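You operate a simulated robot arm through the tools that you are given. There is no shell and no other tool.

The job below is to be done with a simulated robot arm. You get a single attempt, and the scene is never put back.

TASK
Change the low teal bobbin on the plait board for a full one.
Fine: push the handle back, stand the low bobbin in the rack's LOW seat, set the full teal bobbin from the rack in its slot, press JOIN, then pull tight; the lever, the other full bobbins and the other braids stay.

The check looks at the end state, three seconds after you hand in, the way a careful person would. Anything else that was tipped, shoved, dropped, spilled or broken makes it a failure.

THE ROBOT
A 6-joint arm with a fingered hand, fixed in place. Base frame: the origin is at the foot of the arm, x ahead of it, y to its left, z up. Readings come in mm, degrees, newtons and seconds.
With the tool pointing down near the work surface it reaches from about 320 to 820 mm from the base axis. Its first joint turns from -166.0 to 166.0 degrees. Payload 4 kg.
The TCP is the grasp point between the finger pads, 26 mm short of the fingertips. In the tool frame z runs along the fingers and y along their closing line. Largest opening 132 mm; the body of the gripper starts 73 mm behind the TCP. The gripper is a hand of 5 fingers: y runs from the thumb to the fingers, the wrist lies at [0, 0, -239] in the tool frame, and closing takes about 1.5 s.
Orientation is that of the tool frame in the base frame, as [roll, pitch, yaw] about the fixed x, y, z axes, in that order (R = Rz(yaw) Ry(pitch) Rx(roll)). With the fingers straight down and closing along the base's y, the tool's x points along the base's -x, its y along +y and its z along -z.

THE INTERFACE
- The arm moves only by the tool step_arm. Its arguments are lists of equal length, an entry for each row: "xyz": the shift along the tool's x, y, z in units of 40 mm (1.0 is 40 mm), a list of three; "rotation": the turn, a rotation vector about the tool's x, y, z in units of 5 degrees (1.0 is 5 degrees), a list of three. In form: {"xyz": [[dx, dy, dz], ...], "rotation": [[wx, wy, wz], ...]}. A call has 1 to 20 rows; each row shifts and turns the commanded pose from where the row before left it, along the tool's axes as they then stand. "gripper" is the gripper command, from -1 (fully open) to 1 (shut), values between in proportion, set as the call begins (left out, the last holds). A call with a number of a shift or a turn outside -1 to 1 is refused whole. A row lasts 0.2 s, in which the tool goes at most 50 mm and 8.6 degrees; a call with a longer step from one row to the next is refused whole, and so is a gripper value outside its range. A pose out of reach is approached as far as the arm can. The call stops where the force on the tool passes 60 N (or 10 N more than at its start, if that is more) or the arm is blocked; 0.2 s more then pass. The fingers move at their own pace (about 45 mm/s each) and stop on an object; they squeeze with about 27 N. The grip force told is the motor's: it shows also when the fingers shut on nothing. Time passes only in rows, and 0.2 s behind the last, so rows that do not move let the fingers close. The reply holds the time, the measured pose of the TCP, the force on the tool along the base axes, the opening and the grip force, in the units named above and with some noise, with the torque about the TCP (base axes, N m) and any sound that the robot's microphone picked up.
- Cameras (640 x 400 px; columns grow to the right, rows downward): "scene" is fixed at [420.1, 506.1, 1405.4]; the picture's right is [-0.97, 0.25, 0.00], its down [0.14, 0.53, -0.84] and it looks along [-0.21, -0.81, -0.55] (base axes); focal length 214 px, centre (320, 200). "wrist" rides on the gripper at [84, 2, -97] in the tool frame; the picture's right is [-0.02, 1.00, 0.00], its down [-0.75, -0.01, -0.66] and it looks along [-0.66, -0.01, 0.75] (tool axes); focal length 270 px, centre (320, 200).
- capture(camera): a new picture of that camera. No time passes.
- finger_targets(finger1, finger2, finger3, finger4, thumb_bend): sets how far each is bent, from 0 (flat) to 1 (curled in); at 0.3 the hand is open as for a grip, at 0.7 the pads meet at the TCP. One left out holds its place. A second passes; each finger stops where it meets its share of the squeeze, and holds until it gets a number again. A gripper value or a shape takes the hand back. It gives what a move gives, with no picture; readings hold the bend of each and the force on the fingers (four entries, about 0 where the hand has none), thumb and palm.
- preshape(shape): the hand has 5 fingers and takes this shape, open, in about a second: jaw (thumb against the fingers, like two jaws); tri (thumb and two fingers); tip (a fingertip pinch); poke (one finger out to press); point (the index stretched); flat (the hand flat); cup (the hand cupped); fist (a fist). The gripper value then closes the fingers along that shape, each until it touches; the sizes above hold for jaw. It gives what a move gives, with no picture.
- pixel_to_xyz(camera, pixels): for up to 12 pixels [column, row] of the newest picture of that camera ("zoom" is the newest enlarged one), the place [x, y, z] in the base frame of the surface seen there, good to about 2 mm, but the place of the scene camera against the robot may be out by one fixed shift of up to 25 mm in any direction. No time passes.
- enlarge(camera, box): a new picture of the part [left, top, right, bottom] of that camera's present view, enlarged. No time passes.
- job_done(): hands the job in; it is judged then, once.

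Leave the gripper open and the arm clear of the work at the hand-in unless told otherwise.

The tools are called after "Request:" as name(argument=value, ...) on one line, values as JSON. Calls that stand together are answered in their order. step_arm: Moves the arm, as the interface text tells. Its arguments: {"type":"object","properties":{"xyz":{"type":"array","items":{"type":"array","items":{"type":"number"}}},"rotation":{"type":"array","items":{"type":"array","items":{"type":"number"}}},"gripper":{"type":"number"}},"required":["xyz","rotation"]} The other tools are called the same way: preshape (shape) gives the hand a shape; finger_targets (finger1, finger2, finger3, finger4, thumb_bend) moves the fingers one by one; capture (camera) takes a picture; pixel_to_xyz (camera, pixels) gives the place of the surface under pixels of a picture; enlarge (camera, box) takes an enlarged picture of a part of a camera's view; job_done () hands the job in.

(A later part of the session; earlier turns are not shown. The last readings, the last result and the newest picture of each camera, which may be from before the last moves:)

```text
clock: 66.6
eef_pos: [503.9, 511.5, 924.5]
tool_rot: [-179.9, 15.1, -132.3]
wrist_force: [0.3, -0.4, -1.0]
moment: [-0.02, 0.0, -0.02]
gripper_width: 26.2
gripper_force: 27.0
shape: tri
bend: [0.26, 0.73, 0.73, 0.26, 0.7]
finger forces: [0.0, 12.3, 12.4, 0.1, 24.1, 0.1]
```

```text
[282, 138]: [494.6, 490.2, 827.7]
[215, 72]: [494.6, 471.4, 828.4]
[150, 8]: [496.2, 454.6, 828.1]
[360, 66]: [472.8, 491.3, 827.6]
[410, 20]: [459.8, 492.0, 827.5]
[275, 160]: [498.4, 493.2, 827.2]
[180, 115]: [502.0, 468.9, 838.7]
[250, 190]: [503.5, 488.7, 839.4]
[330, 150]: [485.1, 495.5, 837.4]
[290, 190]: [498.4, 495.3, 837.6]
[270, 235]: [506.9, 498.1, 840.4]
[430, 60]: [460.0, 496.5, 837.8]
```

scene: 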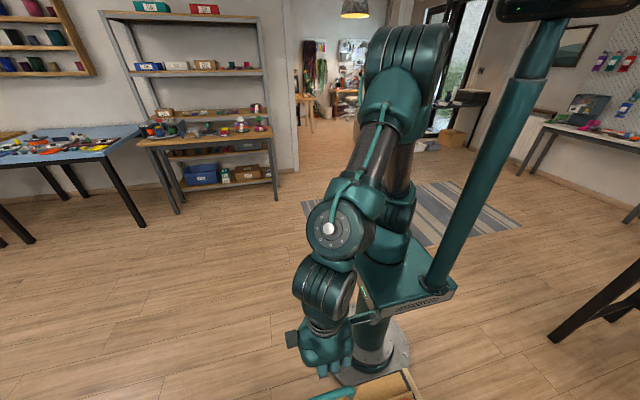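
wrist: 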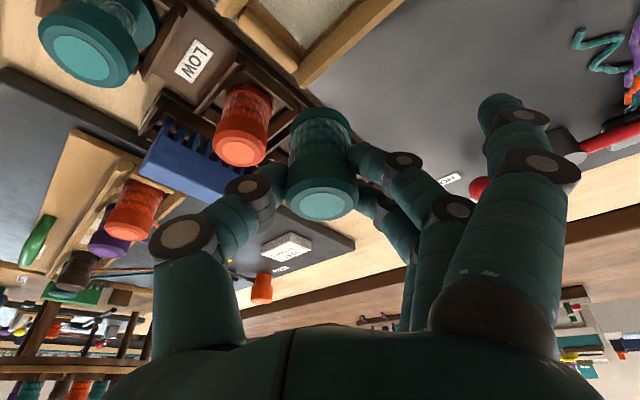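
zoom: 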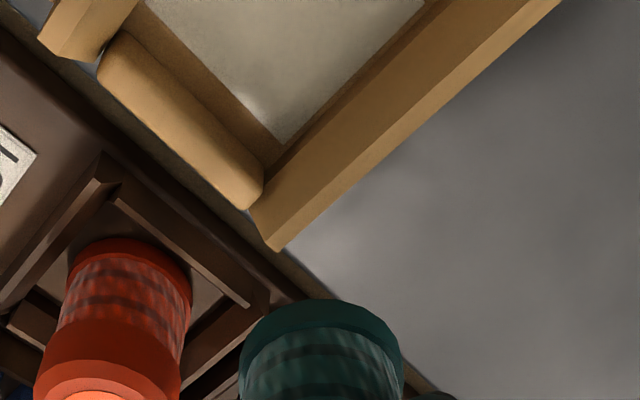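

The slot's centre comes to about (474.5, 474.3): cream edge at x 494.6, rails' inner faces near y 452.5 and 495.4. I measure the held bobbin's top and lower flange again to know its offset from the TCP and its uprightness.

Request:
enlarge(camera="wrist", box=[250, 90, 400, 230])

Request:
pixel_to_xyz(camera="wrist", pixels=[[323, 203], [323, 190], [323, 215], [302, 203], [344, 203], [295, 200], [352, 200], [321, 125], [295, 125], [348, 125], [321, 110], [318, 140]])

```text
2.86 times, centred on (325, 160) of wrist
```

zoom: 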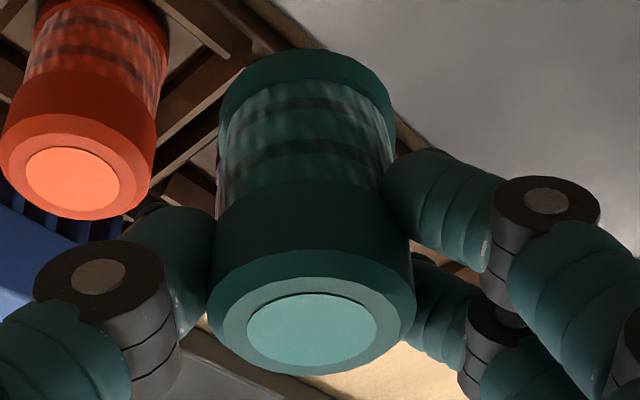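

```text
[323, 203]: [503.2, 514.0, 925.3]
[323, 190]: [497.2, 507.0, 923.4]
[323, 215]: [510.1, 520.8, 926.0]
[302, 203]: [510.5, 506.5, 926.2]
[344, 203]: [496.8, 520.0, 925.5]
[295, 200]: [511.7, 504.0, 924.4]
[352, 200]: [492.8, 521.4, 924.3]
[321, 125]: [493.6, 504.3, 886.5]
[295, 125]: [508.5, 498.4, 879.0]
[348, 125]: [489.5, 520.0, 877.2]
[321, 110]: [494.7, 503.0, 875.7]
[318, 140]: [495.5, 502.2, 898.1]
```

The bobbin hangs upright, its centre about (0, +2) mm from the TCP. I move it over the slot centre: Δx −29, Δy −39 mm at the same height.

Request:
step_arm(xyz=[[0.588, -0.063, -0.158], [0.588, -0.063, -0.158], [0, 0, 0]], rotation=[[0, 0, 0], [0, 0, 0], [0, 0, 0]])

Request:
capture(camera="wrist")

Request:
enlarge(camera="wrist", box=[220, 40, 440, 240])

```text
clock: 67.4
eef_pos: [475.3, 472.1, 924.9]
tool_rot: [-179.8, 15.1, -132.2]
wrist_force: [0.2, 0.0, -0.8]
moment: [-0.01, 0.01, 0.01]
gripper_width: 26.4
gripper_force: 27.3
shape: tri
bend: [0.26, 0.73, 0.73, 0.26, 0.7]
finger forces: [0.0, 12.4, 12.5, 0.1, 24.2, 0.0]
```

```text
taken
```

wrist: 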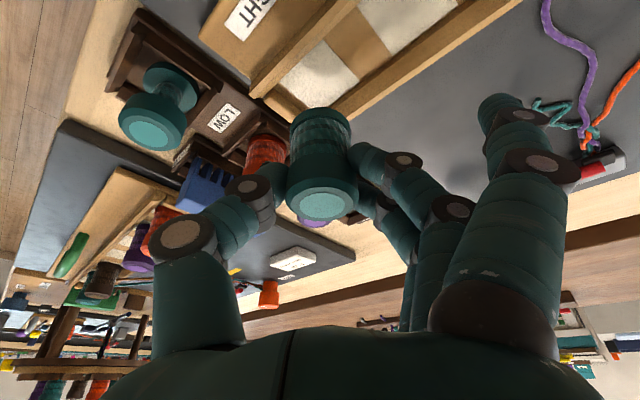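

```text
2.00 times, centred on (330, 140) of wrist
```

zoom: 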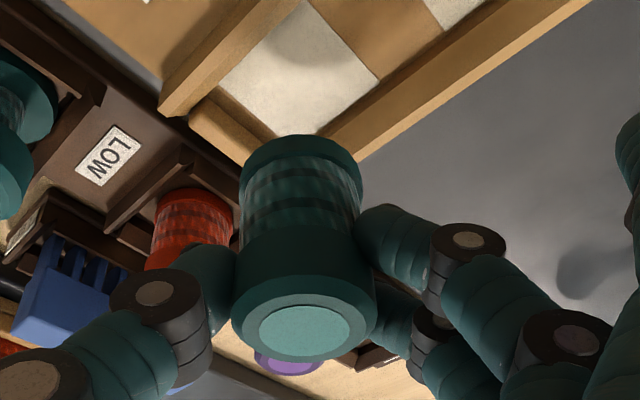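

The whole cream patch is visible above the bobbin: corners near zoom (306,3), (219,82), (378,80). I measure these and the bobbin's top.

Request:
pixel_to_xyz(camera="zoom", pixels=[[306, 6], [222, 82], [374, 80], [300, 80], [304, 328], [275, 328], [333, 328], [304, 312], [304, 344], [200, 65], [400, 80], [230, 120]])

```text
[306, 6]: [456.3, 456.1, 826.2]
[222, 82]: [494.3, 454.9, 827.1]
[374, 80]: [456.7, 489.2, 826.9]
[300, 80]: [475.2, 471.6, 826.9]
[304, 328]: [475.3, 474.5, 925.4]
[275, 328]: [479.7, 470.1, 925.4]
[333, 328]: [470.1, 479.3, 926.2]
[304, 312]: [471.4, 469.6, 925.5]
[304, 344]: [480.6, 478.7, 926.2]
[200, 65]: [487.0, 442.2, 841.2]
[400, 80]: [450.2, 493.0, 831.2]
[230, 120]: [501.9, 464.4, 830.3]
```

Slot centre ≈ (475.2, 473.5), bobbin ≈ (475.4, 474.4): aligned. I lower straight down about 41 mm to just above the slot floor.

Request:
step_arm(xyz=[[0.075, 0, 0.28], [0.075, 0, 0.28], [0.07, 0, 0.26], [0.045, 0, 0.17], [0, 0, 0]], rotation=[[0, 0, 0], [0, 0, 0], [0, 0, 0], [0, 0, 0], [0, 0, 0]])

Request:
capture(camera="wrist")

Request:
enlarge(camera="wrist", box=[220, 60, 440, 240])

```text
clock: 68.6
eef_pos: [476.9, 470.8, 883.5]
tool_rot: [-179.7, 15.2, -132.2]
wrist_force: [1.2, 0.3, -1.0]
moment: [-0.02, 0.01, -0.01]
gripper_width: 26.0
gripper_force: 26.9
shape: tri
bend: [0.26, 0.73, 0.73, 0.26, 0.7]
finger forces: [0.1, 12.7, 12.9, 0.0, 24.6, 0.0]
```

```text
taken
```

wrist: 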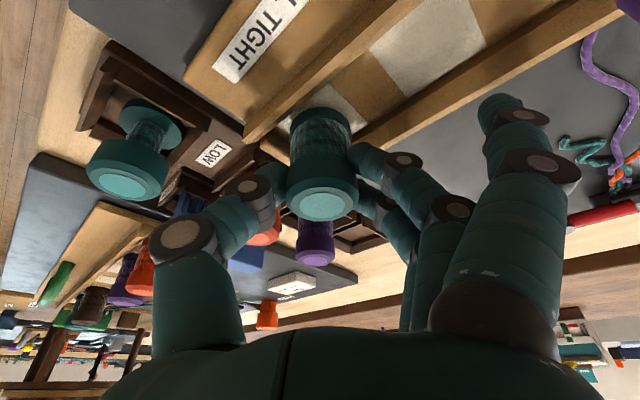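

```text
2.22 times, centred on (330, 150) of wrist
```

zoom: 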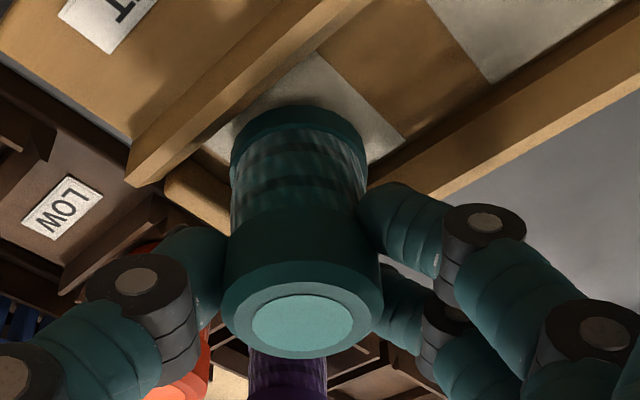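

I check the bobbin's top centre at zoom (302,325) against the slot.

Request:
pixel_to_xyz(camera="zoom", pixels=[[302, 325], [270, 325], [334, 325], [302, 308], [302, 342], [260, 310], [345, 310], [302, 120], [240, 150], [362, 145], [390, 160], [215, 150]])

```text
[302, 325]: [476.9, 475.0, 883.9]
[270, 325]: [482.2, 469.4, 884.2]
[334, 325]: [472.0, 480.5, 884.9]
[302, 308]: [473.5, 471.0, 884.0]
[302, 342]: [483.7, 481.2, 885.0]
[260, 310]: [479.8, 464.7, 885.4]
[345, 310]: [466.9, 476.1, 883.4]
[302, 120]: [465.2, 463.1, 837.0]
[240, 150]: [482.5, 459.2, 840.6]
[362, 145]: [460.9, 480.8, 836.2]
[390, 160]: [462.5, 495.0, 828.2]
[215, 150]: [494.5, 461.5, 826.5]
```

The bobbin's centre reads (477, 475): I correct by (−1.5, −1) mm and lower 2 mm.

Request:
step_arm(xyz=[[0.042, 0.011, -0.011], [0.0065, 0, 0.024], [0.0065, 0, 0.024], [0, 0, 0]], rotation=[[0, 0, 0], [0, 0, 0], [0, 0, 0], [0, 0, 0]])

```text
clock: 69.6
eef_pos: [473.9, 471.4, 880.3]
tool_rot: [-179.8, 15.1, -132.1]
wrist_force: [0.2, 0.0, -1.2]
moment: [-0.01, 0.0, 0.0]
gripper_width: 26.2
gripper_force: 27.0
shape: tri
bend: [0.26, 0.73, 0.73, 0.26, 0.7]
finger forces: [0.0, 12.6, 12.8, 0.0, 24.6, 0.1]
```

Still no contact. I go down in 1 mm steps until the floor is felt.

Request:
step_arm(xyz=[[0.0065, 0, 0.024], [0.0065, 0, 0.024], [0, 0, 0]], rotation=[[0, 0, 0], [0, 0, 0], [0, 0, 0]])

```text
clock: 70.4
eef_pos: [475.4, 471.4, 880.1]
tool_rot: [-179.8, 15.1, -132.1]
wrist_force: [3.2, 0.9, 9.8]
moment: [0.06, -0.04, -0.02]
gripper_width: 26.4
gripper_force: 27.0
shape: tri
bend: [0.26, 0.73, 0.73, 0.26, 0.7]
finger forces: [0.1, 13.7, 13.4, 0.0, 27.3, 0.0]
```

The slot floor is felt (+10 N at z 880, just where expected). I ease 0.5 mm up and open the gripping fingers a little.

Request:
step_arm(xyz=[[-0.003, 0, -0.012], [0, 0, 0]], rotation=[[0, 0, 0], [0, 0, 0]])

Request:
finger_targets(finger2=0.6, finger3=0.6, thumb_bend=0.58)

Request:
capture(camera="wrist")

Request:
enlarge(camera="wrist", box=[220, 60, 440, 240])

```text
clock: 71.0
eef_pos: [474.4, 471.7, 880.2]
tool_rot: [-179.8, 15.2, -132.2]
wrist_force: [3.6, 0.6, 9.5]
moment: [0.06, -0.03, -0.02]
gripper_width: 26.6
gripper_force: 26.9
shape: tri
bend: [0.26, 0.73, 0.73, 0.26, 0.7]
finger forces: [0.1, 13.2, 13.5, 0.0, 27.8, 0.0]
```

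```text
clock: 72.0
eef_pos: [473.9, 472.1, 879.9]
tool_rot: [-179.8, 15.1, -132.2]
wrist_force: [0.2, 0.8, -0.7]
moment: [-0.04, -0.01, -0.03]
gripper_width: 99.0
gripper_force: 0.2
shape: fingers
bend: [0.26, 0.6, 0.6, 0.26, 0.57]
finger forces: [0.0, 0.2, 0.0, 0.0, 0.0, 0.0]
```

```text
taken
```

wrist: 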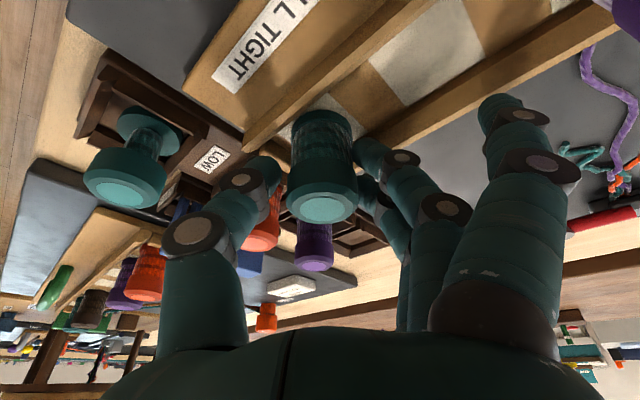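

```text
2.22 times, centred on (330, 150) of wrist
```

zoom: 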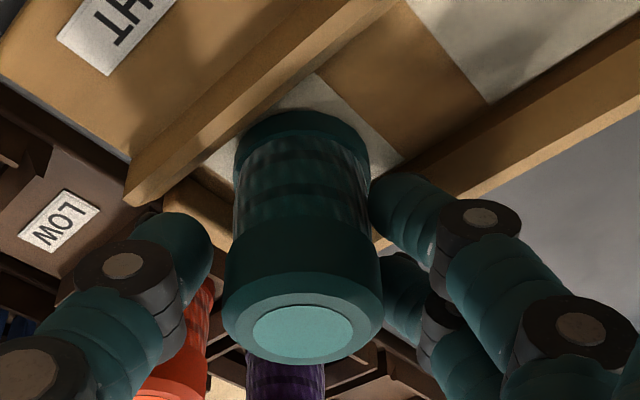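

The bobbin stands free; forces are zero. I open further (0.5/0.48) so the flange clears, and watch for any touch on the rails.

Request:
finger_targets(finger2=0.5, finger3=0.5, thumb_bend=0.47)

Request:
capture(camera="wrist")

Request:
enlarge(camera="wrist", box=[220, 60, 440, 240])

```text
clock: 73.0
eef_pos: [474.8, 470.9, 879.5]
tool_rot: [-179.8, 15.1, -132.2]
wrist_force: [-0.1, 0.0, 0.0]
moment: [0.0, -0.01, 0.02]
gripper_width: 114.9
gripper_force: 0.0
shape: fingers
bend: [0.26, 0.5, 0.5, 0.26, 0.47]
finger forces: [0.0, 0.0, 0.0, 0.1, 0.1, 0.1]
```

```text
taken
```

wrist: 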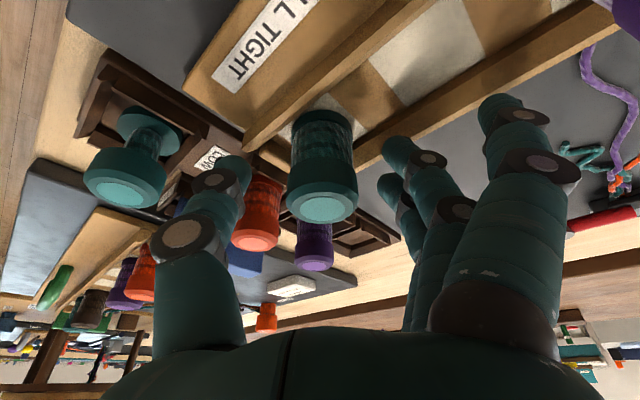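

```text
2.22 times, centred on (330, 150) of wrist
```

zoom: 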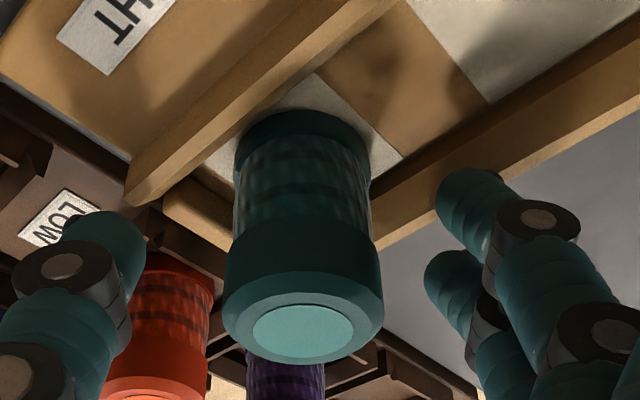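

The fingers are well apart from the bobbin, which stands upright on its cream slot. I rise straight up about 100 mm.

Request:
step_arm(xyz=[[-0.052, 0, -0.193], [-0.13, 0, -0.483], [-0.207, 0, -0.773], [-0.259, 0, -0.966], [0, 0, 0]], rotation=[[0, 0, 0], [0, 0, 0], [0, 0, 0], [0, 0, 0], [0, 0, 0]])

Request:
capture(camera="wrist")

```text
clock: 74.2
eef_pos: [474.0, 470.8, 978.8]
tool_rot: [-179.8, 15.1, -132.2]
wrist_force: [0.3, 0.3, 0.3]
moment: [0.01, 0.0, 0.0]
gripper_width: 114.8
gripper_force: 0.0
shape: fingers
bend: [0.26, 0.5, 0.5, 0.26, 0.47]
finger forces: [0.0, 0.0, 0.0, 0.0, 0.0, 0.1]
```

```text
taken
```

wrist: 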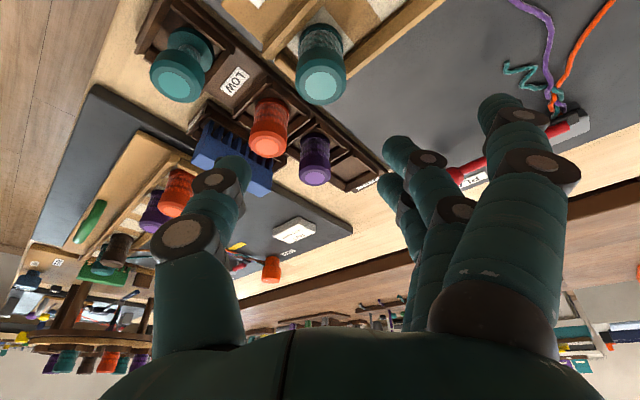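

Next is the JOIN button, seen earlier at about (208,581,849). I undo the lean (3 × 5°), then travel at z ≈ 979 to above the button.

Request:
step_arm(xyz=[[0, 0, 0], [0, 0, 0], [0, 0, 0], [0.356, 0.805, 0], [0.356, 0.805, 0], [0.356, 0.805, 0], [0.356, 0.805, 0], [0.356, 0.805, 0], [0.356, 0.805, 0], [0.356, 0.805, 0], [0.356, 0.805, 0], [0, 0, 0]], rotation=[[0, 1, 0], [0, 1, 0], [0, 1, 0], [0, 0, 0], [0, 0, 0], [0, 0, 0], [0, 0, 0], [0, 0, 0], [0, 0, 0], [0, 0, 0], [0, 0, 0], [0, 0, 0]])

Request:
preshape(shape="poke")

Request:
capture(camera="wrist")

```text
clock: 76.8
eef_pos: [206.3, 559.8, 977.9]
tool_rot: [-179.8, 0.1, -132.3]
wrist_force: [-0.1, -0.7, -0.2]
moment: [0.01, -0.01, -0.01]
gripper_width: 115.2
gripper_force: 0.1
shape: fingers
bend: [0.26, 0.5, 0.5, 0.26, 0.47]
finger forces: [0.0, 0.0, 0.0, 0.1, 0.0, 0.1]
```

```text
clock: 77.7
eef_pos: [206.8, 560.0, 979.3]
tool_rot: [-179.8, 0.0, -132.1]
wrist_force: [1.4, 0.3, -0.2]
moment: [-0.02, 0.01, 0.0]
gripper_width: 0.0
gripper_force: 0.1
shape: poke
bend: [1.0, 1.0, 1.0, 1.0, 0.47]
finger forces: [0.0, 0.0, 0.1, 0.1, 0.0, 0.1]
```

```text
taken
```

wrist: 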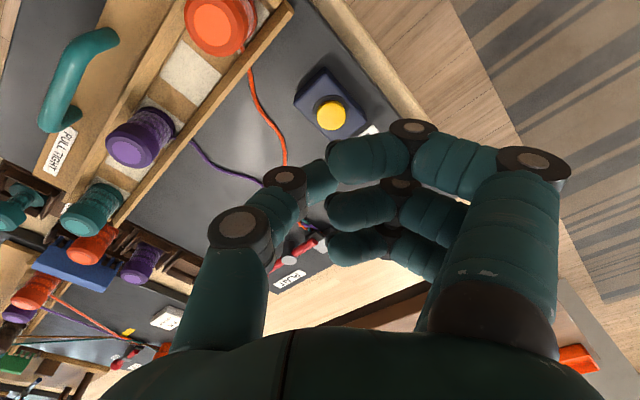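

The JOIN button is at (331,116), the poking thumb's tip near (322,180). I measure both and the curled fingers' lowest points.

Request:
pixel_to_xyz(camera="wrist", pixels=[[331, 116], [322, 116], [341, 116], [331, 107], [331, 126], [310, 95], [345, 85], [322, 172], [330, 185], [312, 178], [286, 178], [412, 132]])

Request:
enlarge(camera="wrist", box=[220, 60, 440, 240])

```text
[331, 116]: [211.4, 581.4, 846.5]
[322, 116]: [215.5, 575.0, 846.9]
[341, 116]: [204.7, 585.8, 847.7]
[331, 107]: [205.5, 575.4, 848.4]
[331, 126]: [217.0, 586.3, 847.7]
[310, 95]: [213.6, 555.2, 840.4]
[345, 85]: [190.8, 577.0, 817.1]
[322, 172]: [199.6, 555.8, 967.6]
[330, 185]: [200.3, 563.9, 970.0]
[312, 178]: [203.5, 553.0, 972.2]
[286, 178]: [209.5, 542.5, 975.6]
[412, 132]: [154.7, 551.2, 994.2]
```

```text
2.22 times, centred on (330, 150) of wrist
```

zoom: 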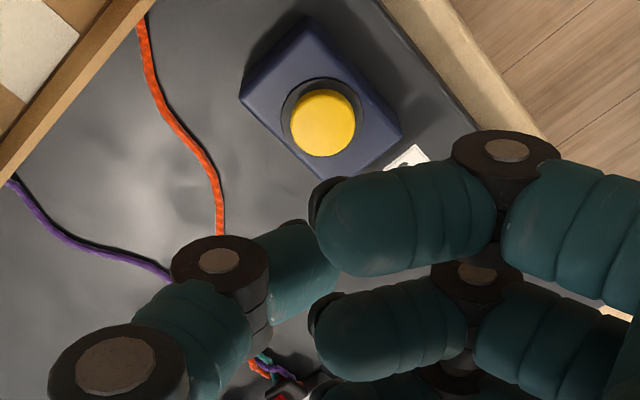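

The button's top is at (211.3, 581, 847.5), about 20 mm wide. The thumb tip is roughly 5 mm toward the fingers from the TCP and 12–20 mm below it. I move so the tip is over the button and lower to TCP z ≈ 905 to check.

Request:
step_arm(xyz=[[-0.464, 0.143, 0], [0, 0, 0.925], [0, 0, 0.925], [0, 0, 0]], rotation=[[0, 0, 0], [0, 0, 0], [0, 0, 0], [0, 0, 0]])

Request:
capture(camera="wrist")

Request:
enlarge(camera="wrist", box=[220, 60, 440, 260])

Request:
enlarge(camera="scene", box=[320, 300, 640, 400])

```text
clock: 78.7
eef_pos: [215.0, 578.4, 903.6]
tool_rot: [-179.8, 0.0, -132.2]
wrist_force: [1.1, 0.5, 0.3]
moment: [0.01, -0.01, 0.01]
gripper_width: 0.2
gripper_force: 0.1
shape: poke
bend: [1.0, 1.0, 1.0, 1.0, 0.47]
finger forces: [0.0, 0.0, 0.0, 0.1, 0.0, 0.0]
```

```text
taken
```

wrist: 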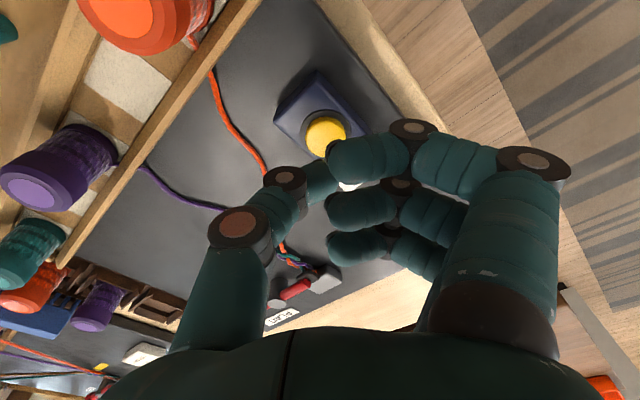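

```text
2.00 times, centred on (330, 160) of wrist
```

zoom: 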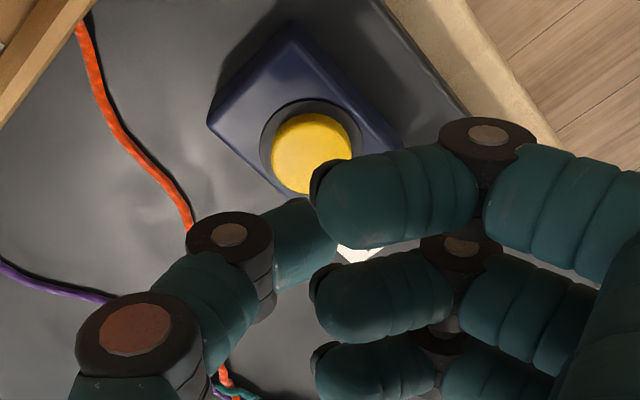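

```text
2.00 times, centred on (480, 350) of scene
```

zoom: 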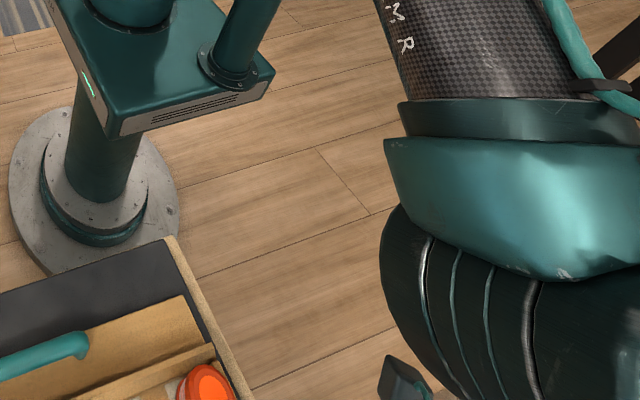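

The thumb tip should be over the button. I descend 30 mm, then continue in small calls watching force and sound.

Request:
step_arm(xyz=[[0, 0, 0.4], [0, 0, 0.35], [0, 0, 0]], rotation=[[0, 0, 0], [0, 0, 0], [0, 0, 0]])

Request:
capture(camera="wrist")

Request:
enlarge(camera="wrist", box=[220, 90, 420, 230])

```text
clock: 79.5
eef_pos: [214.7, 577.2, 875.3]
tool_rot: [-179.8, 0.1, -132.2]
wrist_force: [-0.2, 0.2, 0.8]
moment: [-0.01, 0.04, 0.0]
gripper_width: 0.0
gripper_force: 0.0
shape: poke
bend: [1.0, 1.0, 1.0, 1.0, 0.47]
finger forces: [0.0, 0.1, 0.0, 0.0, 0.5, 0.0]
```

```text
taken
```

wrist: 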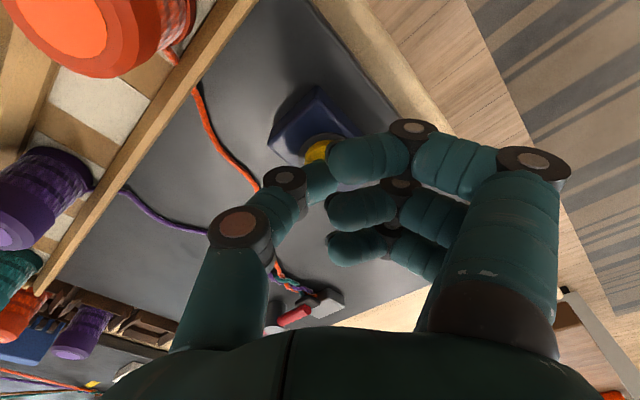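

```text
2.86 times, centred on (320, 160) of wrist
```

zoom: 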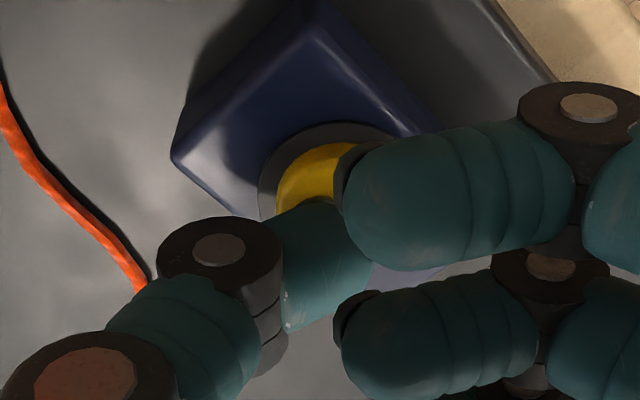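

The thumb reads 0.5 N: just touching. I press on in 1.5 mm steps.

Request:
step_arm(xyz=[[0, 0, 0.04], [0, 0, 0.04], [0, 0, 0]], rotation=[[0, 0, 0], [0, 0, 0], [0, 0, 0]])

```text
clock: 80.3
eef_pos: [215.8, 578.3, 871.5]
tool_rot: [-179.8, 0.0, -132.2]
wrist_force: [0.4, -0.3, 3.5]
moment: [-0.05, 0.02, 0.05]
gripper_width: 0.2
gripper_force: 0.1
shape: poke
bend: [1.0, 1.0, 1.0, 1.0, 0.47]
finger forces: [0.0, 0.0, 0.0, 0.0, 3.0, 0.1]
heard: click
```

A click was heard with 3.5 N: JOIN is pressed. I rise 60 mm off it and look.

Request:
step_arm(xyz=[[0, 0, -0.2], [0, 0, -0.6], [0, 0, -0.8], [0, 0, -0.8], [0, 0, 0]], rotation=[[0, 0, 0], [0, 0, 0], [0, 0, 0], [0, 0, 0], [0, 0, 0]])

Request:
preshape(shape="tri")

Request:
capture(camera="wrist")

Request:
enlarge(camera="wrist", box=[0, 0, 440, 300])

```text
clock: 81.5
eef_pos: [216.1, 577.4, 967.8]
tool_rot: [-179.8, 0.1, -132.3]
wrist_force: [0.3, 0.1, 0.6]
moment: [-0.01, -0.03, 0.01]
gripper_width: 0.2
gripper_force: 0.1
shape: poke
bend: [1.0, 1.0, 1.0, 1.0, 0.47]
finger forces: [0.0, 0.0, 0.1, 0.1, 0.0, 0.0]
```

```text
clock: 82.4
eef_pos: [215.1, 578.1, 966.4]
tool_rot: [-179.7, 0.1, -132.3]
wrist_force: [-0.8, 0.2, -0.1]
moment: [-0.01, 0.0, -0.01]
gripper_width: 131.9
gripper_force: 0.0
shape: tri
bend: [0.0, 0.3, 0.3, 0.0, 0.3]
finger forces: [0.0, 0.0, 0.0, 0.0, 0.1, 0.0]
```

```text
taken
```

wrist: 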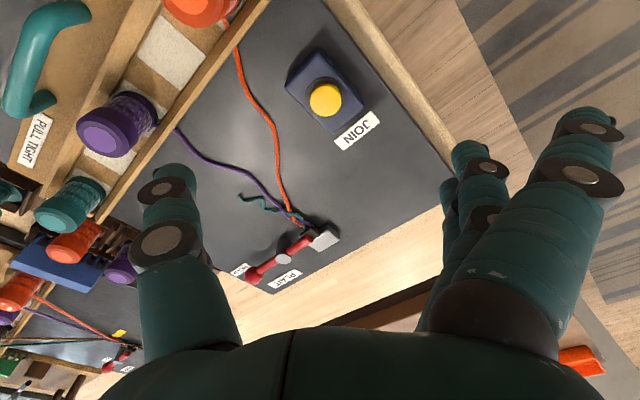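

```text
1.33 times, centred on (220, 150) of wrist
```

zoom: 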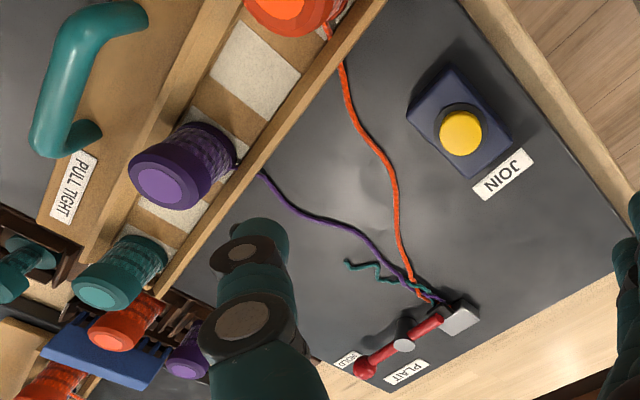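

The teal end still lies curled by the braid at (255,200), and I see no thread to the new bobbin, though the thumb hides part of it. I shift toward the rack side and up for a clear view.

Request:
step_arm(xyz=[[0.1, -0.8, -0.4], [0.1, -0.8, -0.4], [0.1, -0.8, -0.4], [0.1, -0.8, -0.4], [0, 0, 0]], rotation=[[0, 0, 0], [0, 0, 0], [0, 0, 0], [0, 0, 0], [0, 0, 0]])

Request:
capture(camera="wrist")

Request:
enlarge(camera="wrist", box=[180, 0, 480, 200])

```text
clock: 83.6
eef_pos: [299.1, 480.7, 1031.8]
tool_rot: [-179.7, 0.1, -132.2]
wrist_force: [0.4, 0.0, 0.3]
moment: [0.03, 0.0, 0.0]
gripper_width: 132.1
gripper_force: 0.1
shape: tri
bend: [0.0, 0.3, 0.3, 0.0, 0.3]
finger forces: [0.0, 0.0, 0.0, 0.0, 0.1, 0.0]
```

```text
taken
```

wrist: 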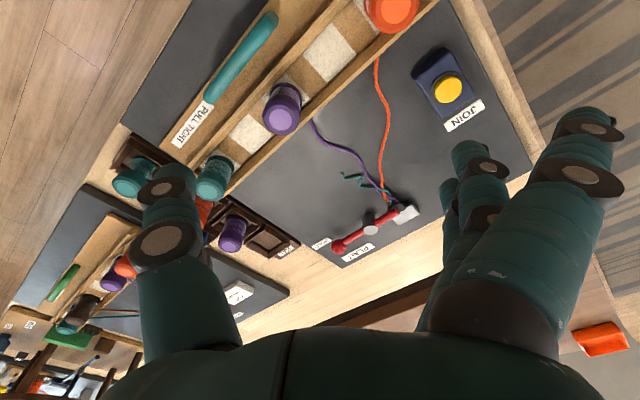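

```text
2.00 times, centred on (330, 100) of wrist
```

zoom: 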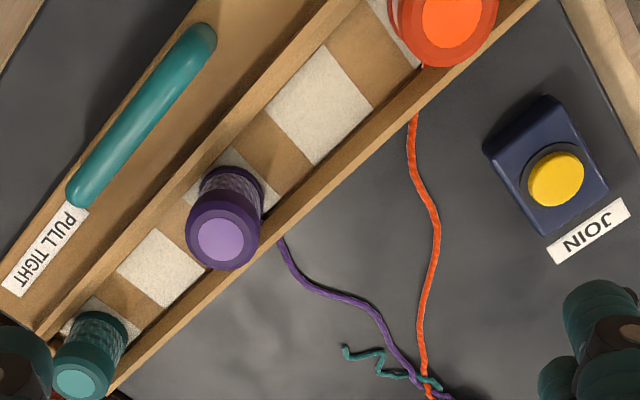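

No thread runs to the new bobbin yet. I check how it sits in the slot: measure its top, flange and the neighbouring rails from here.

Request:
enlarge(camera="wrist", box=[150, 100, 330, 240])

Request:
pixel_to_xyz(camera="wrist", pixels=[[208, 190], [200, 190], [217, 190], [208, 183], [208, 197], [281, 120], [272, 120], [290, 120], [281, 113], [281, 128], [213, 160], [250, 130]])

```text
2.86 times, centred on (240, 170) of wrist
```

zoom: 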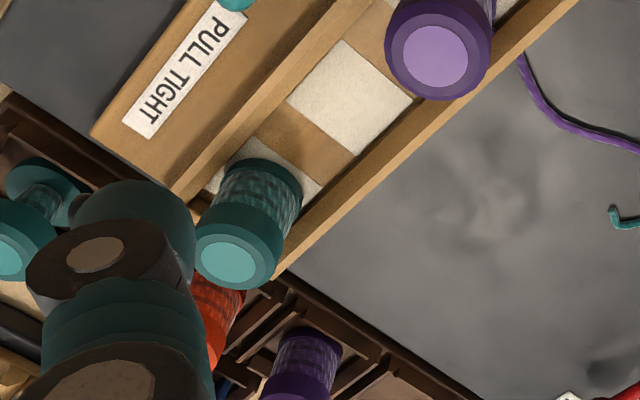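

```text
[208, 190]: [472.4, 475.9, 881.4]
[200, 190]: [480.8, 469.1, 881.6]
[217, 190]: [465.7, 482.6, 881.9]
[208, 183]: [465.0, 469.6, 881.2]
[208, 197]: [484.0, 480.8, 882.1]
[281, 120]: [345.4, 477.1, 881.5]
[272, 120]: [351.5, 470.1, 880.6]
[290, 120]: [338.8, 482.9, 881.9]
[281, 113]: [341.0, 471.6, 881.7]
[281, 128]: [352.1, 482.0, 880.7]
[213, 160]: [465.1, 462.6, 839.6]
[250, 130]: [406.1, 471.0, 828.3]
```

The new bobbin sits properly: centre (473.5, 475.5), top z 881.7, same as the old one was. Perhaps the press was too short or too shallow, so I go back over JOIN with the poke shape to press more firmly and hold it.

Request:
step_arm(xyz=[[-0.1, 0.8, 0.4], [-0.1, 0.8, 0.4], [-0.1, 0.8, 0.4], [-0.1, 0.8, 0.4], [0, 0, 0]], rotation=[[0, 0, 0], [0, 0, 0], [0, 0, 0], [0, 0, 0], [0, 0, 0]])

Request:
preshape(shape="poke")

Request:
step_arm(xyz=[[0, 0, 0.8], [0, 0, 0.8], [0, 0, 0.6], [0, 0, 0]], rotation=[[0, 0, 0], [0, 0, 0], [0, 0, 0], [0, 0, 0]])

```text
clock: 84.8
eef_pos: [213.1, 579.4, 966.3]
tool_rot: [-179.9, 0.0, -132.3]
wrist_force: [-0.8, -0.4, -0.3]
moment: [0.0, 0.0, 0.0]
gripper_width: 131.8
gripper_force: 0.2
shape: tri
bend: [0.0, 0.3, 0.3, 0.0, 0.3]
finger forces: [0.0, 0.0, 0.1, 0.0, 0.1, 0.0]
```

```text
clock: 85.7
eef_pos: [214.2, 578.9, 967.6]
tool_rot: [-179.8, 0.1, -132.2]
wrist_force: [0.1, 0.2, -0.2]
moment: [0.01, 0.02, 0.0]
gripper_width: 0.1
gripper_force: 0.1
shape: poke
bend: [1.0, 1.0, 1.0, 1.0, 0.47]
finger forces: [0.1, 0.0, 0.1, 0.0, 0.0, 0.0]
```

```text
clock: 86.7
eef_pos: [215.1, 577.8, 880.1]
tool_rot: [-179.8, 0.1, -132.2]
wrist_force: [0.0, 0.5, 0.0]
moment: [-0.05, 0.01, -0.02]
gripper_width: 0.0
gripper_force: 0.0
shape: poke
bend: [1.0, 1.0, 1.0, 1.0, 0.47]
finger forces: [0.1, 0.0, 0.0, 0.0, 0.1, 0.1]
```

The tip is about 5 mm above the button. I press down in small steps to about 6 mm of travel and then hold for a second.

Request:
step_arm(xyz=[[0, 0, 0.1], [0, 0, 0.04], [0, 0, 0.04], [0, 0, 0.04], [0, 0, 0.02], [0, 0, 0], [0, 0, 0], [0, 0, 0], [0, 0, 0], [0, 0, 0]], rotation=[[0, 0, 0], [0, 0, 0], [0, 0, 0], [0, 0, 0], [0, 0, 0], [0, 0, 0], [0, 0, 0], [0, 0, 0], [0, 0, 0], [0, 0, 0]])

Request:
capture(camera="wrist")

```text
clock: 88.9
eef_pos: [215.7, 578.2, 870.1]
tool_rot: [-179.8, 0.0, -132.2]
wrist_force: [0.8, -0.8, 4.8]
moment: [-0.01, 0.0, 0.0]
gripper_width: 0.1
gripper_force: 0.1
shape: poke
bend: [1.0, 1.0, 1.0, 1.0, 0.47]
finger forces: [0.0, 0.0, 0.0, 0.1, 4.5, 0.0]
heard: click
```

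```text
taken
```

wrist: 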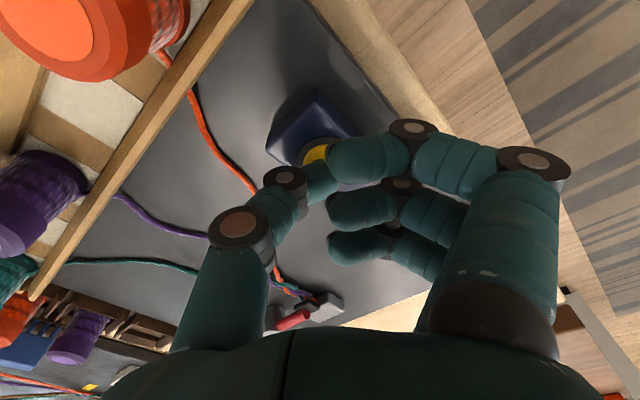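

Another click, and now a teal thread runs from the new bobbin, (60,262) to (200,270), toward the braid: joined. I rise clear and look to confirm.

Request:
step_arm(xyz=[[0, 0, -0.2], [0, 0, -0.6], [0, 0, -0.8], [0, 0, -0.8], [0.1, -0.8, -0.4], [0.1, -0.8, -0.4], [0.1, -0.8, -0.4], [0.1, -0.8, -0.4], [0, 0, 0]], rotation=[[0, 0, 0], [0, 0, 0], [0, 0, 0], [0, 0, 0], [0, 0, 0], [0, 0, 0], [0, 0, 0], [0, 0, 0], [0, 0, 0]])

Request:
preshape(shape="tri")

Request:
capture(camera="wrist")

Request:
enlarge(camera="wrist", box=[150, 0, 480, 260])

```text
clock: 90.9
eef_pos: [300.8, 480.3, 1030.3]
tool_rot: [-179.8, 0.2, -132.1]
wrist_force: [0.5, 0.9, 0.4]
moment: [0.01, 0.01, 0.02]
gripper_width: 0.2
gripper_force: 0.0
shape: poke
bend: [1.0, 1.0, 1.0, 1.0, 0.47]
finger forces: [0.0, 0.0, 0.0, 0.0, 0.0, 0.0]
```

```text
clock: 91.8
eef_pos: [299.9, 480.2, 1030.0]
tool_rot: [-179.8, 0.2, -132.2]
wrist_force: [-0.5, 0.3, 0.2]
moment: [-0.02, 0.02, 0.0]
gripper_width: 131.9
gripper_force: 0.1
shape: tri
bend: [0.0, 0.3, 0.3, 0.0, 0.3]
finger forces: [0.0, 0.0, 0.1, 0.0, 0.1, 0.0]
```

```text
taken
```

wrist: 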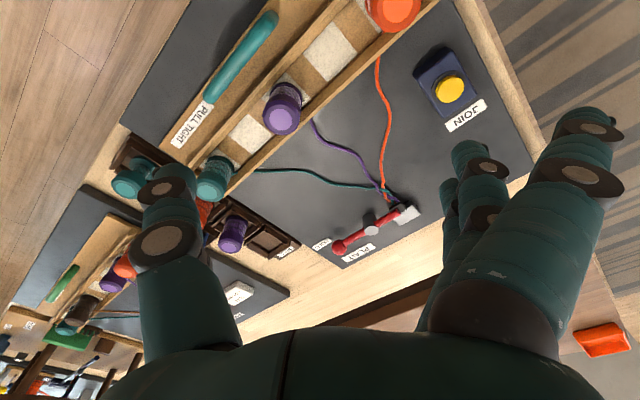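

```text
1.54 times, centred on (315, 130) of wrist
```

zoom: 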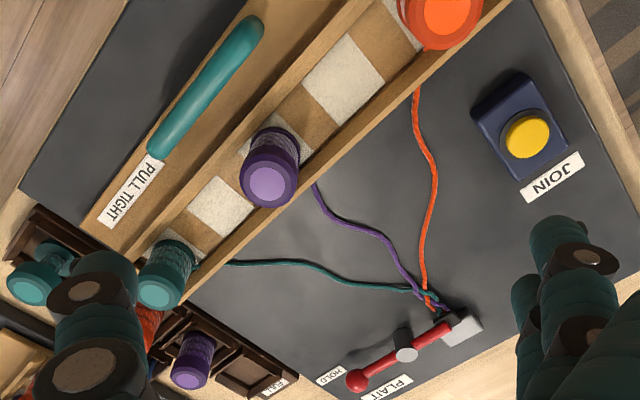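

The teal thread now runs from the new bobbin to the braid. Last step: pull the handle toward −y. I want the slim thumb on the handle's +y side (away from the purple bobbin), so I turn the hand to yaw 0: −132° about the tool's z, in two calls at this safe height.

Request:
step_arm(xyz=[[0, 0, 0], [0, 0, 0], [0, 0, 0], [0, 0, 0], [0, 0, 0], [0, 0, 0], [0, 0, 0], [0, 0, 0], [0, 0, 0], [0, 0, 0], [0, 0, 0], [0, 0, 0], [0, 0, 0], [0, 0, 0], [0, 0, 0], [0, 0, 0], [0, 0, 0], [0, 0, 0], [0, 0, 0], [0, 0, 0]], rotation=[[0, 0, -1], [0, 0, -1], [0, 0, -1], [0, 0, -1], [0, 0, -1], [0, 0, -1], [0, 0, -1], [0, 0, -1], [0, 0, -1], [0, 0, -1], [0, 0, -1], [0, 0, -1], [0, 0, -1], [0, 0, -1], [0, 0, -1], [0, 0, -1], [0, 0, -1], [0, 0, -1], [0, 0, -1], [0, 0, -1]])

```text
clock: 96.0
eef_pos: [282.7, 492.7, 1034.8]
tool_rot: [179.6, 1.4, -33.3]
wrist_force: [0.2, -0.9, 0.4]
moment: [0.01, -0.01, 0.04]
gripper_width: 132.0
gripper_force: 0.2
shape: tri
bend: [0.0, 0.3, 0.3, 0.0, 0.3]
finger forces: [0.0, 0.0, 0.0, 0.0, 0.0, 0.0]
out of reach, approached as far as the arm can: row 20
```

The wrist stops turning at yaw −33°. The other way round should reach yaw 0, so I turn back in the positive sense about the tool's z, 327° in all over several calls, at this safe height.

Request:
step_arm(xyz=[[0, 0, 0], [0, 0, 0], [0, 0, 0], [0, 0, 0], [0, 0, 0], [0, 0, 0], [0, 0, 0], [0, 0, 0], [0, 0, 0], [0, 0, 0], [0, 0, 0], [0, 0, 0], [0, 0, 0], [0, 0, 0], [0, 0, 0], [0, 0, 0], [0, 0, 0], [0, 0, 0], [0, 0, 0], [0, 0, 0]], rotation=[[0, 0, 1], [0, 0, 1], [0, 0, 1], [0, 0, 1], [0, 0, 1], [0, 0, 1], [0, 0, 1], [0, 0, 1], [0, 0, 1], [0, 0, 1], [0, 0, 1], [0, 0, 1], [0, 0, 1], [0, 0, 1], [0, 0, 1], [0, 0, 1], [0, 0, 1], [0, 0, 1], [0, 0, 1], [0, 0, 1]])

Request:
step_arm(xyz=[[0, 0, 0], [0, 0, 0], [0, 0, 0], [0, 0, 0], [0, 0, 0], [0, 0, 0], [0, 0, 0], [0, 0, 0], [0, 0, 0], [0, 0, 0], [0, 0, 0], [0, 0, 0], [0, 0, 0], [0, 0, 0], [0, 0, 0], [0, 0, 0], [0, 0, 0], [0, 0, 0], [0, 0, 0], [0, 0, 0]], rotation=[[0, 0, 1], [0, 0, 1], [0, 0, 1], [0, 0, 1], [0, 0, 1], [0, 0, 1], [0, 0, 1], [0, 0, 1], [0, 0, 1], [0, 0, 1], [0, 0, 1], [0, 0, 1], [0, 0, 1], [0, 0, 1], [0, 0, 1], [0, 0, 1], [0, 0, 1], [0, 0, 1], [0, 0, 1], [0, 0, 1]])

```text
clock: 100.2
eef_pos: [282.6, 492.9, 1034.6]
tool_rot: [-179.9, 0.2, -132.3]
wrist_force: [-0.2, -0.2, 0.6]
moment: [-0.01, -0.02, 0.0]
gripper_width: 132.0
gripper_force: 0.0
shape: tri
bend: [0.0, 0.3, 0.3, 0.0, 0.3]
finger forces: [0.0, 0.0, 0.0, 0.1, 0.0, 0.1]
```

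```text
clock: 104.4
eef_pos: [282.9, 493.6, 1034.2]
tool_rot: [179.9, 0.2, 127.7]
wrist_force: [-0.5, 0.2, 0.3]
moment: [0.01, 0.01, 0.0]
gripper_width: 131.8
gripper_force: 0.1
shape: tri
bend: [0.0, 0.3, 0.3, 0.0, 0.3]
finger forces: [0.1, 0.1, 0.1, 0.0, 0.0, 0.1]
```

Yaw is now 128°. I go on turning the same way toward 0°.

Request:
step_arm(xyz=[[0, 0, 0], [0, 0, 0], [0, 0, 0], [0, 0, 0], [0, 0, 0], [0, 0, 0], [0, 0, 0], [0, 0, 0], [0, 0, 0], [0, 0, 0], [0, 0, 0], [0, 0, 0], [0, 0, 0], [0, 0, 0], [0, 0, 0], [0, 0, 0], [0, 0, 0], [0, 0, 0], [0, 0, 0], [0, 0, 0]], rotation=[[0, 0, 1], [0, 0, 1], [0, 0, 1], [0, 0, 1], [0, 0, 1], [0, 0, 1], [0, 0, 1], [0, 0, 1], [0, 0, 1], [0, 0, 1], [0, 0, 1], [0, 0, 1], [0, 0, 1], [0, 0, 1], [0, 0, 1], [0, 0, 1], [0, 0, 1], [0, 0, 1], [0, 0, 1], [0, 0, 1]])

```text
clock: 108.6
eef_pos: [281.5, 493.3, 1034.6]
tool_rot: [180.0, -0.2, 27.7]
wrist_force: [0.5, 0.0, -0.1]
moment: [0.03, 0.0, 0.01]
gripper_width: 131.8
gripper_force: 0.0
shape: tri
bend: [0.0, 0.3, 0.3, 0.0, 0.3]
finger forces: [0.1, 0.0, 0.0, 0.0, 0.1, 0.1]
```

Yaw 27.7°. Another 27.7° brings it to 0.

Request:
step_arm(xyz=[[0, 0, 0], [0, 0, 0], [0, 0, 0], [0, 0, 0], [0, 0, 0], [0, 0, 0], [0, 0, 0]], rotation=[[0, 0, 0.92], [0, 0, 0.92], [0, 0, 0.92], [0, 0, 0.92], [0, 0, 0.92], [0, 0, 0.92], [0, 0, 0]])

Request:
capture(camera="wrist")

```text
clock: 110.2
eef_pos: [281.7, 493.5, 1034.1]
tool_rot: [-180.0, -0.3, 0.1]
wrist_force: [0.3, 0.7, 0.2]
moment: [0.01, -0.02, -0.04]
gripper_width: 131.8
gripper_force: 0.0
shape: tri
bend: [0.0, 0.3, 0.3, 0.0, 0.3]
finger forces: [0.0, 0.0, 0.1, 0.0, 0.0, 0.0]
```

```text
taken
```

wrist: 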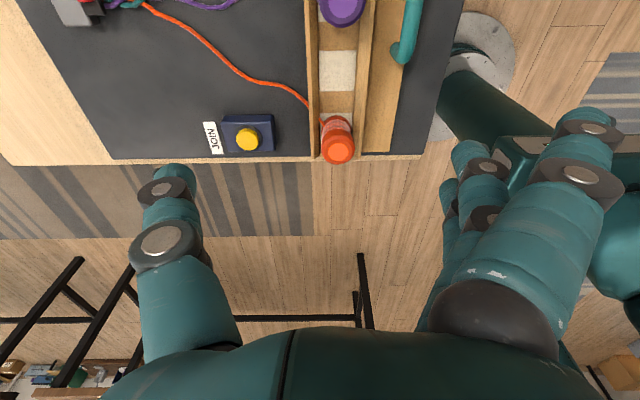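

Yaw is 0: thumb now on the +y side. I move above the handle at about (374,414), z ≈ 960, and look.

Request:
step_arm(xyz=[[0.575, 0.497, 0.46], [0.575, 0.497, 0.46], [0.575, 0.497, 0.46], [0.575, 0.497, 0.46], [0, 0, 0]], rotation=[[0, 0, 0], [0, 0, 0], [0, 0, 0], [0, 0, 0], [0, 0, 0]])

Request:
capture(camera="wrist")

Request:
enlarge(camera="wrist", box=[200, 0, 440, 200])

```text
clock: 111.4
eef_pos: [374.0, 413.5, 961.2]
tool_rot: [180.0, -0.2, 0.2]
wrist_force: [0.5, 0.8, -0.4]
moment: [-0.02, -0.02, 0.0]
gripper_width: 131.6
gripper_force: 0.1
shape: tri
bend: [0.0, 0.3, 0.3, 0.0, 0.3]
finger forces: [0.0, 0.0, 0.1, 0.1, 0.0, 0.0]
```

```text
taken
```

wrist: 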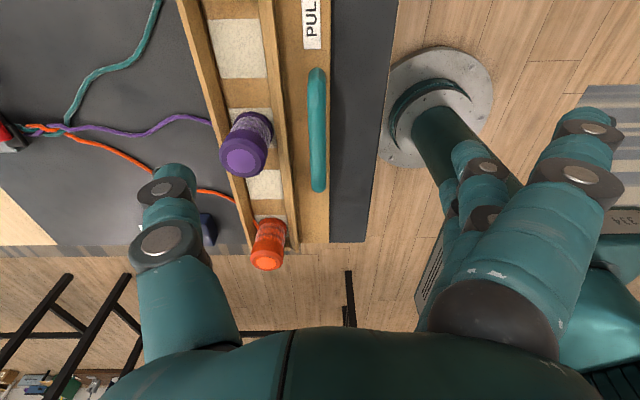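

```text
2.00 times, centred on (320, 100) of wrist
```

zoom: 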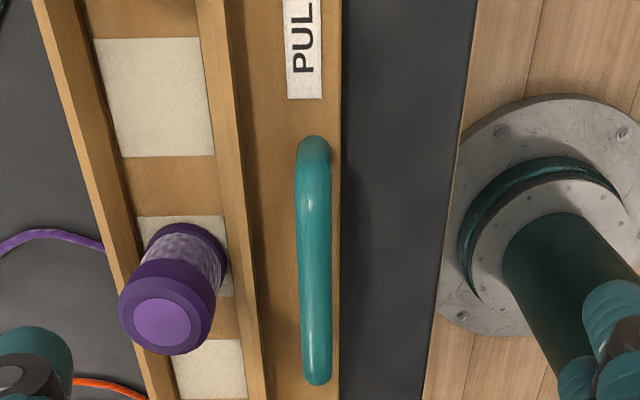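

The handle is clearly seen, zoom (315,140) to (316,380). I measure the bar, the rail beside it and the purple bobbin.

Request:
pixel_to_xyz(camera="zoom", pixels=[[315, 150], [314, 180], [315, 220], [300, 220], [331, 220], [316, 300], [317, 370], [232, 200], [243, 200], [215, 200], [163, 320], [340, 250]])

```text
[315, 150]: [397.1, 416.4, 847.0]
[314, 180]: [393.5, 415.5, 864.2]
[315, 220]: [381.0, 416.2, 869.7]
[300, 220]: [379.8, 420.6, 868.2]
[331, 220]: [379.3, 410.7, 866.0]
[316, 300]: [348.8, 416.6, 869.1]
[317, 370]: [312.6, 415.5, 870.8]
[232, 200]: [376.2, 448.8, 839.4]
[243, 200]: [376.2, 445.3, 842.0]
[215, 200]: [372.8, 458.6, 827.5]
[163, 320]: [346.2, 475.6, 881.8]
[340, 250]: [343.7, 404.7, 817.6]
```

The bar's centre line is at y 415.7, top z 870, x 300–397; the rail begins at y 443. I pre-close the thumb and middle fingers moderately, then lower astride the bar to z ≈ 900 first.

Request:
finger_targets(finger2=0.48, finger3=0.48, thumb_bend=0.5)

Request:
step_arm(xyz=[[0, -0.05, 0.75], [0, 0, 0.75], [0, 0, 0]], rotation=[[0, 0, 0], [0, 0, 0], [0, 0, 0]])

Request:
capture(camera="wrist")

Request:
enlarge(camera="wrist", box=[200, 60, 440, 260])

```text
clock: 112.4
eef_pos: [375.5, 414.3, 961.9]
tool_rot: [-180.0, -0.2, 0.3]
wrist_force: [1.0, 0.2, 0.4]
moment: [-0.02, -0.01, 0.0]
gripper_width: 136.4
gripper_force: 0.1
shape: fingers
bend: [0.0, 0.48, 0.48, 0.0, 0.5]
finger forces: [0.0, 0.0, 0.0, 0.0, 0.0, 0.1]
```

```text
clock: 113.2
eef_pos: [374.1, 416.2, 901.1]
tool_rot: [-180.0, -0.2, 0.2]
wrist_force: [-0.1, 0.5, 0.9]
moment: [-0.02, -0.02, 0.01]
gripper_width: 136.4
gripper_force: 0.0
shape: fingers
bend: [0.0, 0.48, 0.48, 0.0, 0.5]
finger forces: [0.1, 0.0, 0.0, 0.0, 0.0, 0.0]
```

```text
taken
```

wrist: 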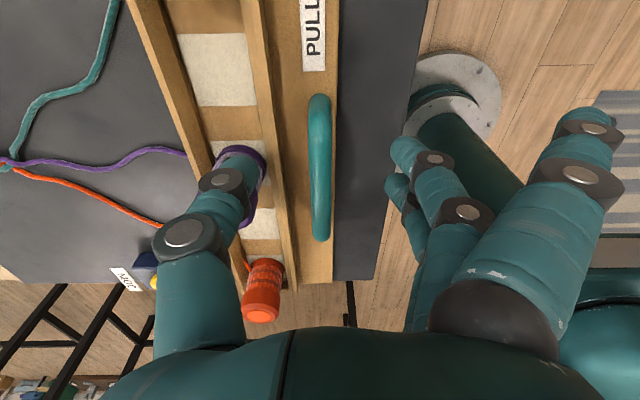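

```text
2.00 times, centred on (320, 160) of wrist
```

zoom: 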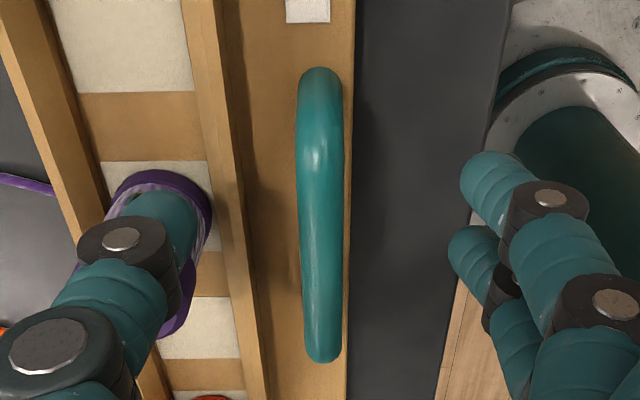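

I measure where the thumb tip (zoom (165,215)), its knuckle (122,240) and the fingertips (490,180) are, against the purple bobbin at (346,476).

Request:
pixel_to_xyz(camera="zoom", pixels=[[165, 215], [190, 215], [150, 200], [122, 238], [60, 350], [490, 180], [470, 250], [548, 198], [320, 200], [110, 290], [140, 310], [205, 215]])

```text
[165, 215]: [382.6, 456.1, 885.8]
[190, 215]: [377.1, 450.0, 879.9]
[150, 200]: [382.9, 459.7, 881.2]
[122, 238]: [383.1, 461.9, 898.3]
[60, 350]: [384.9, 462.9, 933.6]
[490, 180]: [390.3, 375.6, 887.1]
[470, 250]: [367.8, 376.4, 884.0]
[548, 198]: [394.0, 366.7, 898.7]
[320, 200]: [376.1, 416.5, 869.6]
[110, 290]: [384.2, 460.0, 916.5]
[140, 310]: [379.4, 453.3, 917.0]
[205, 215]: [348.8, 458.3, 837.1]
```

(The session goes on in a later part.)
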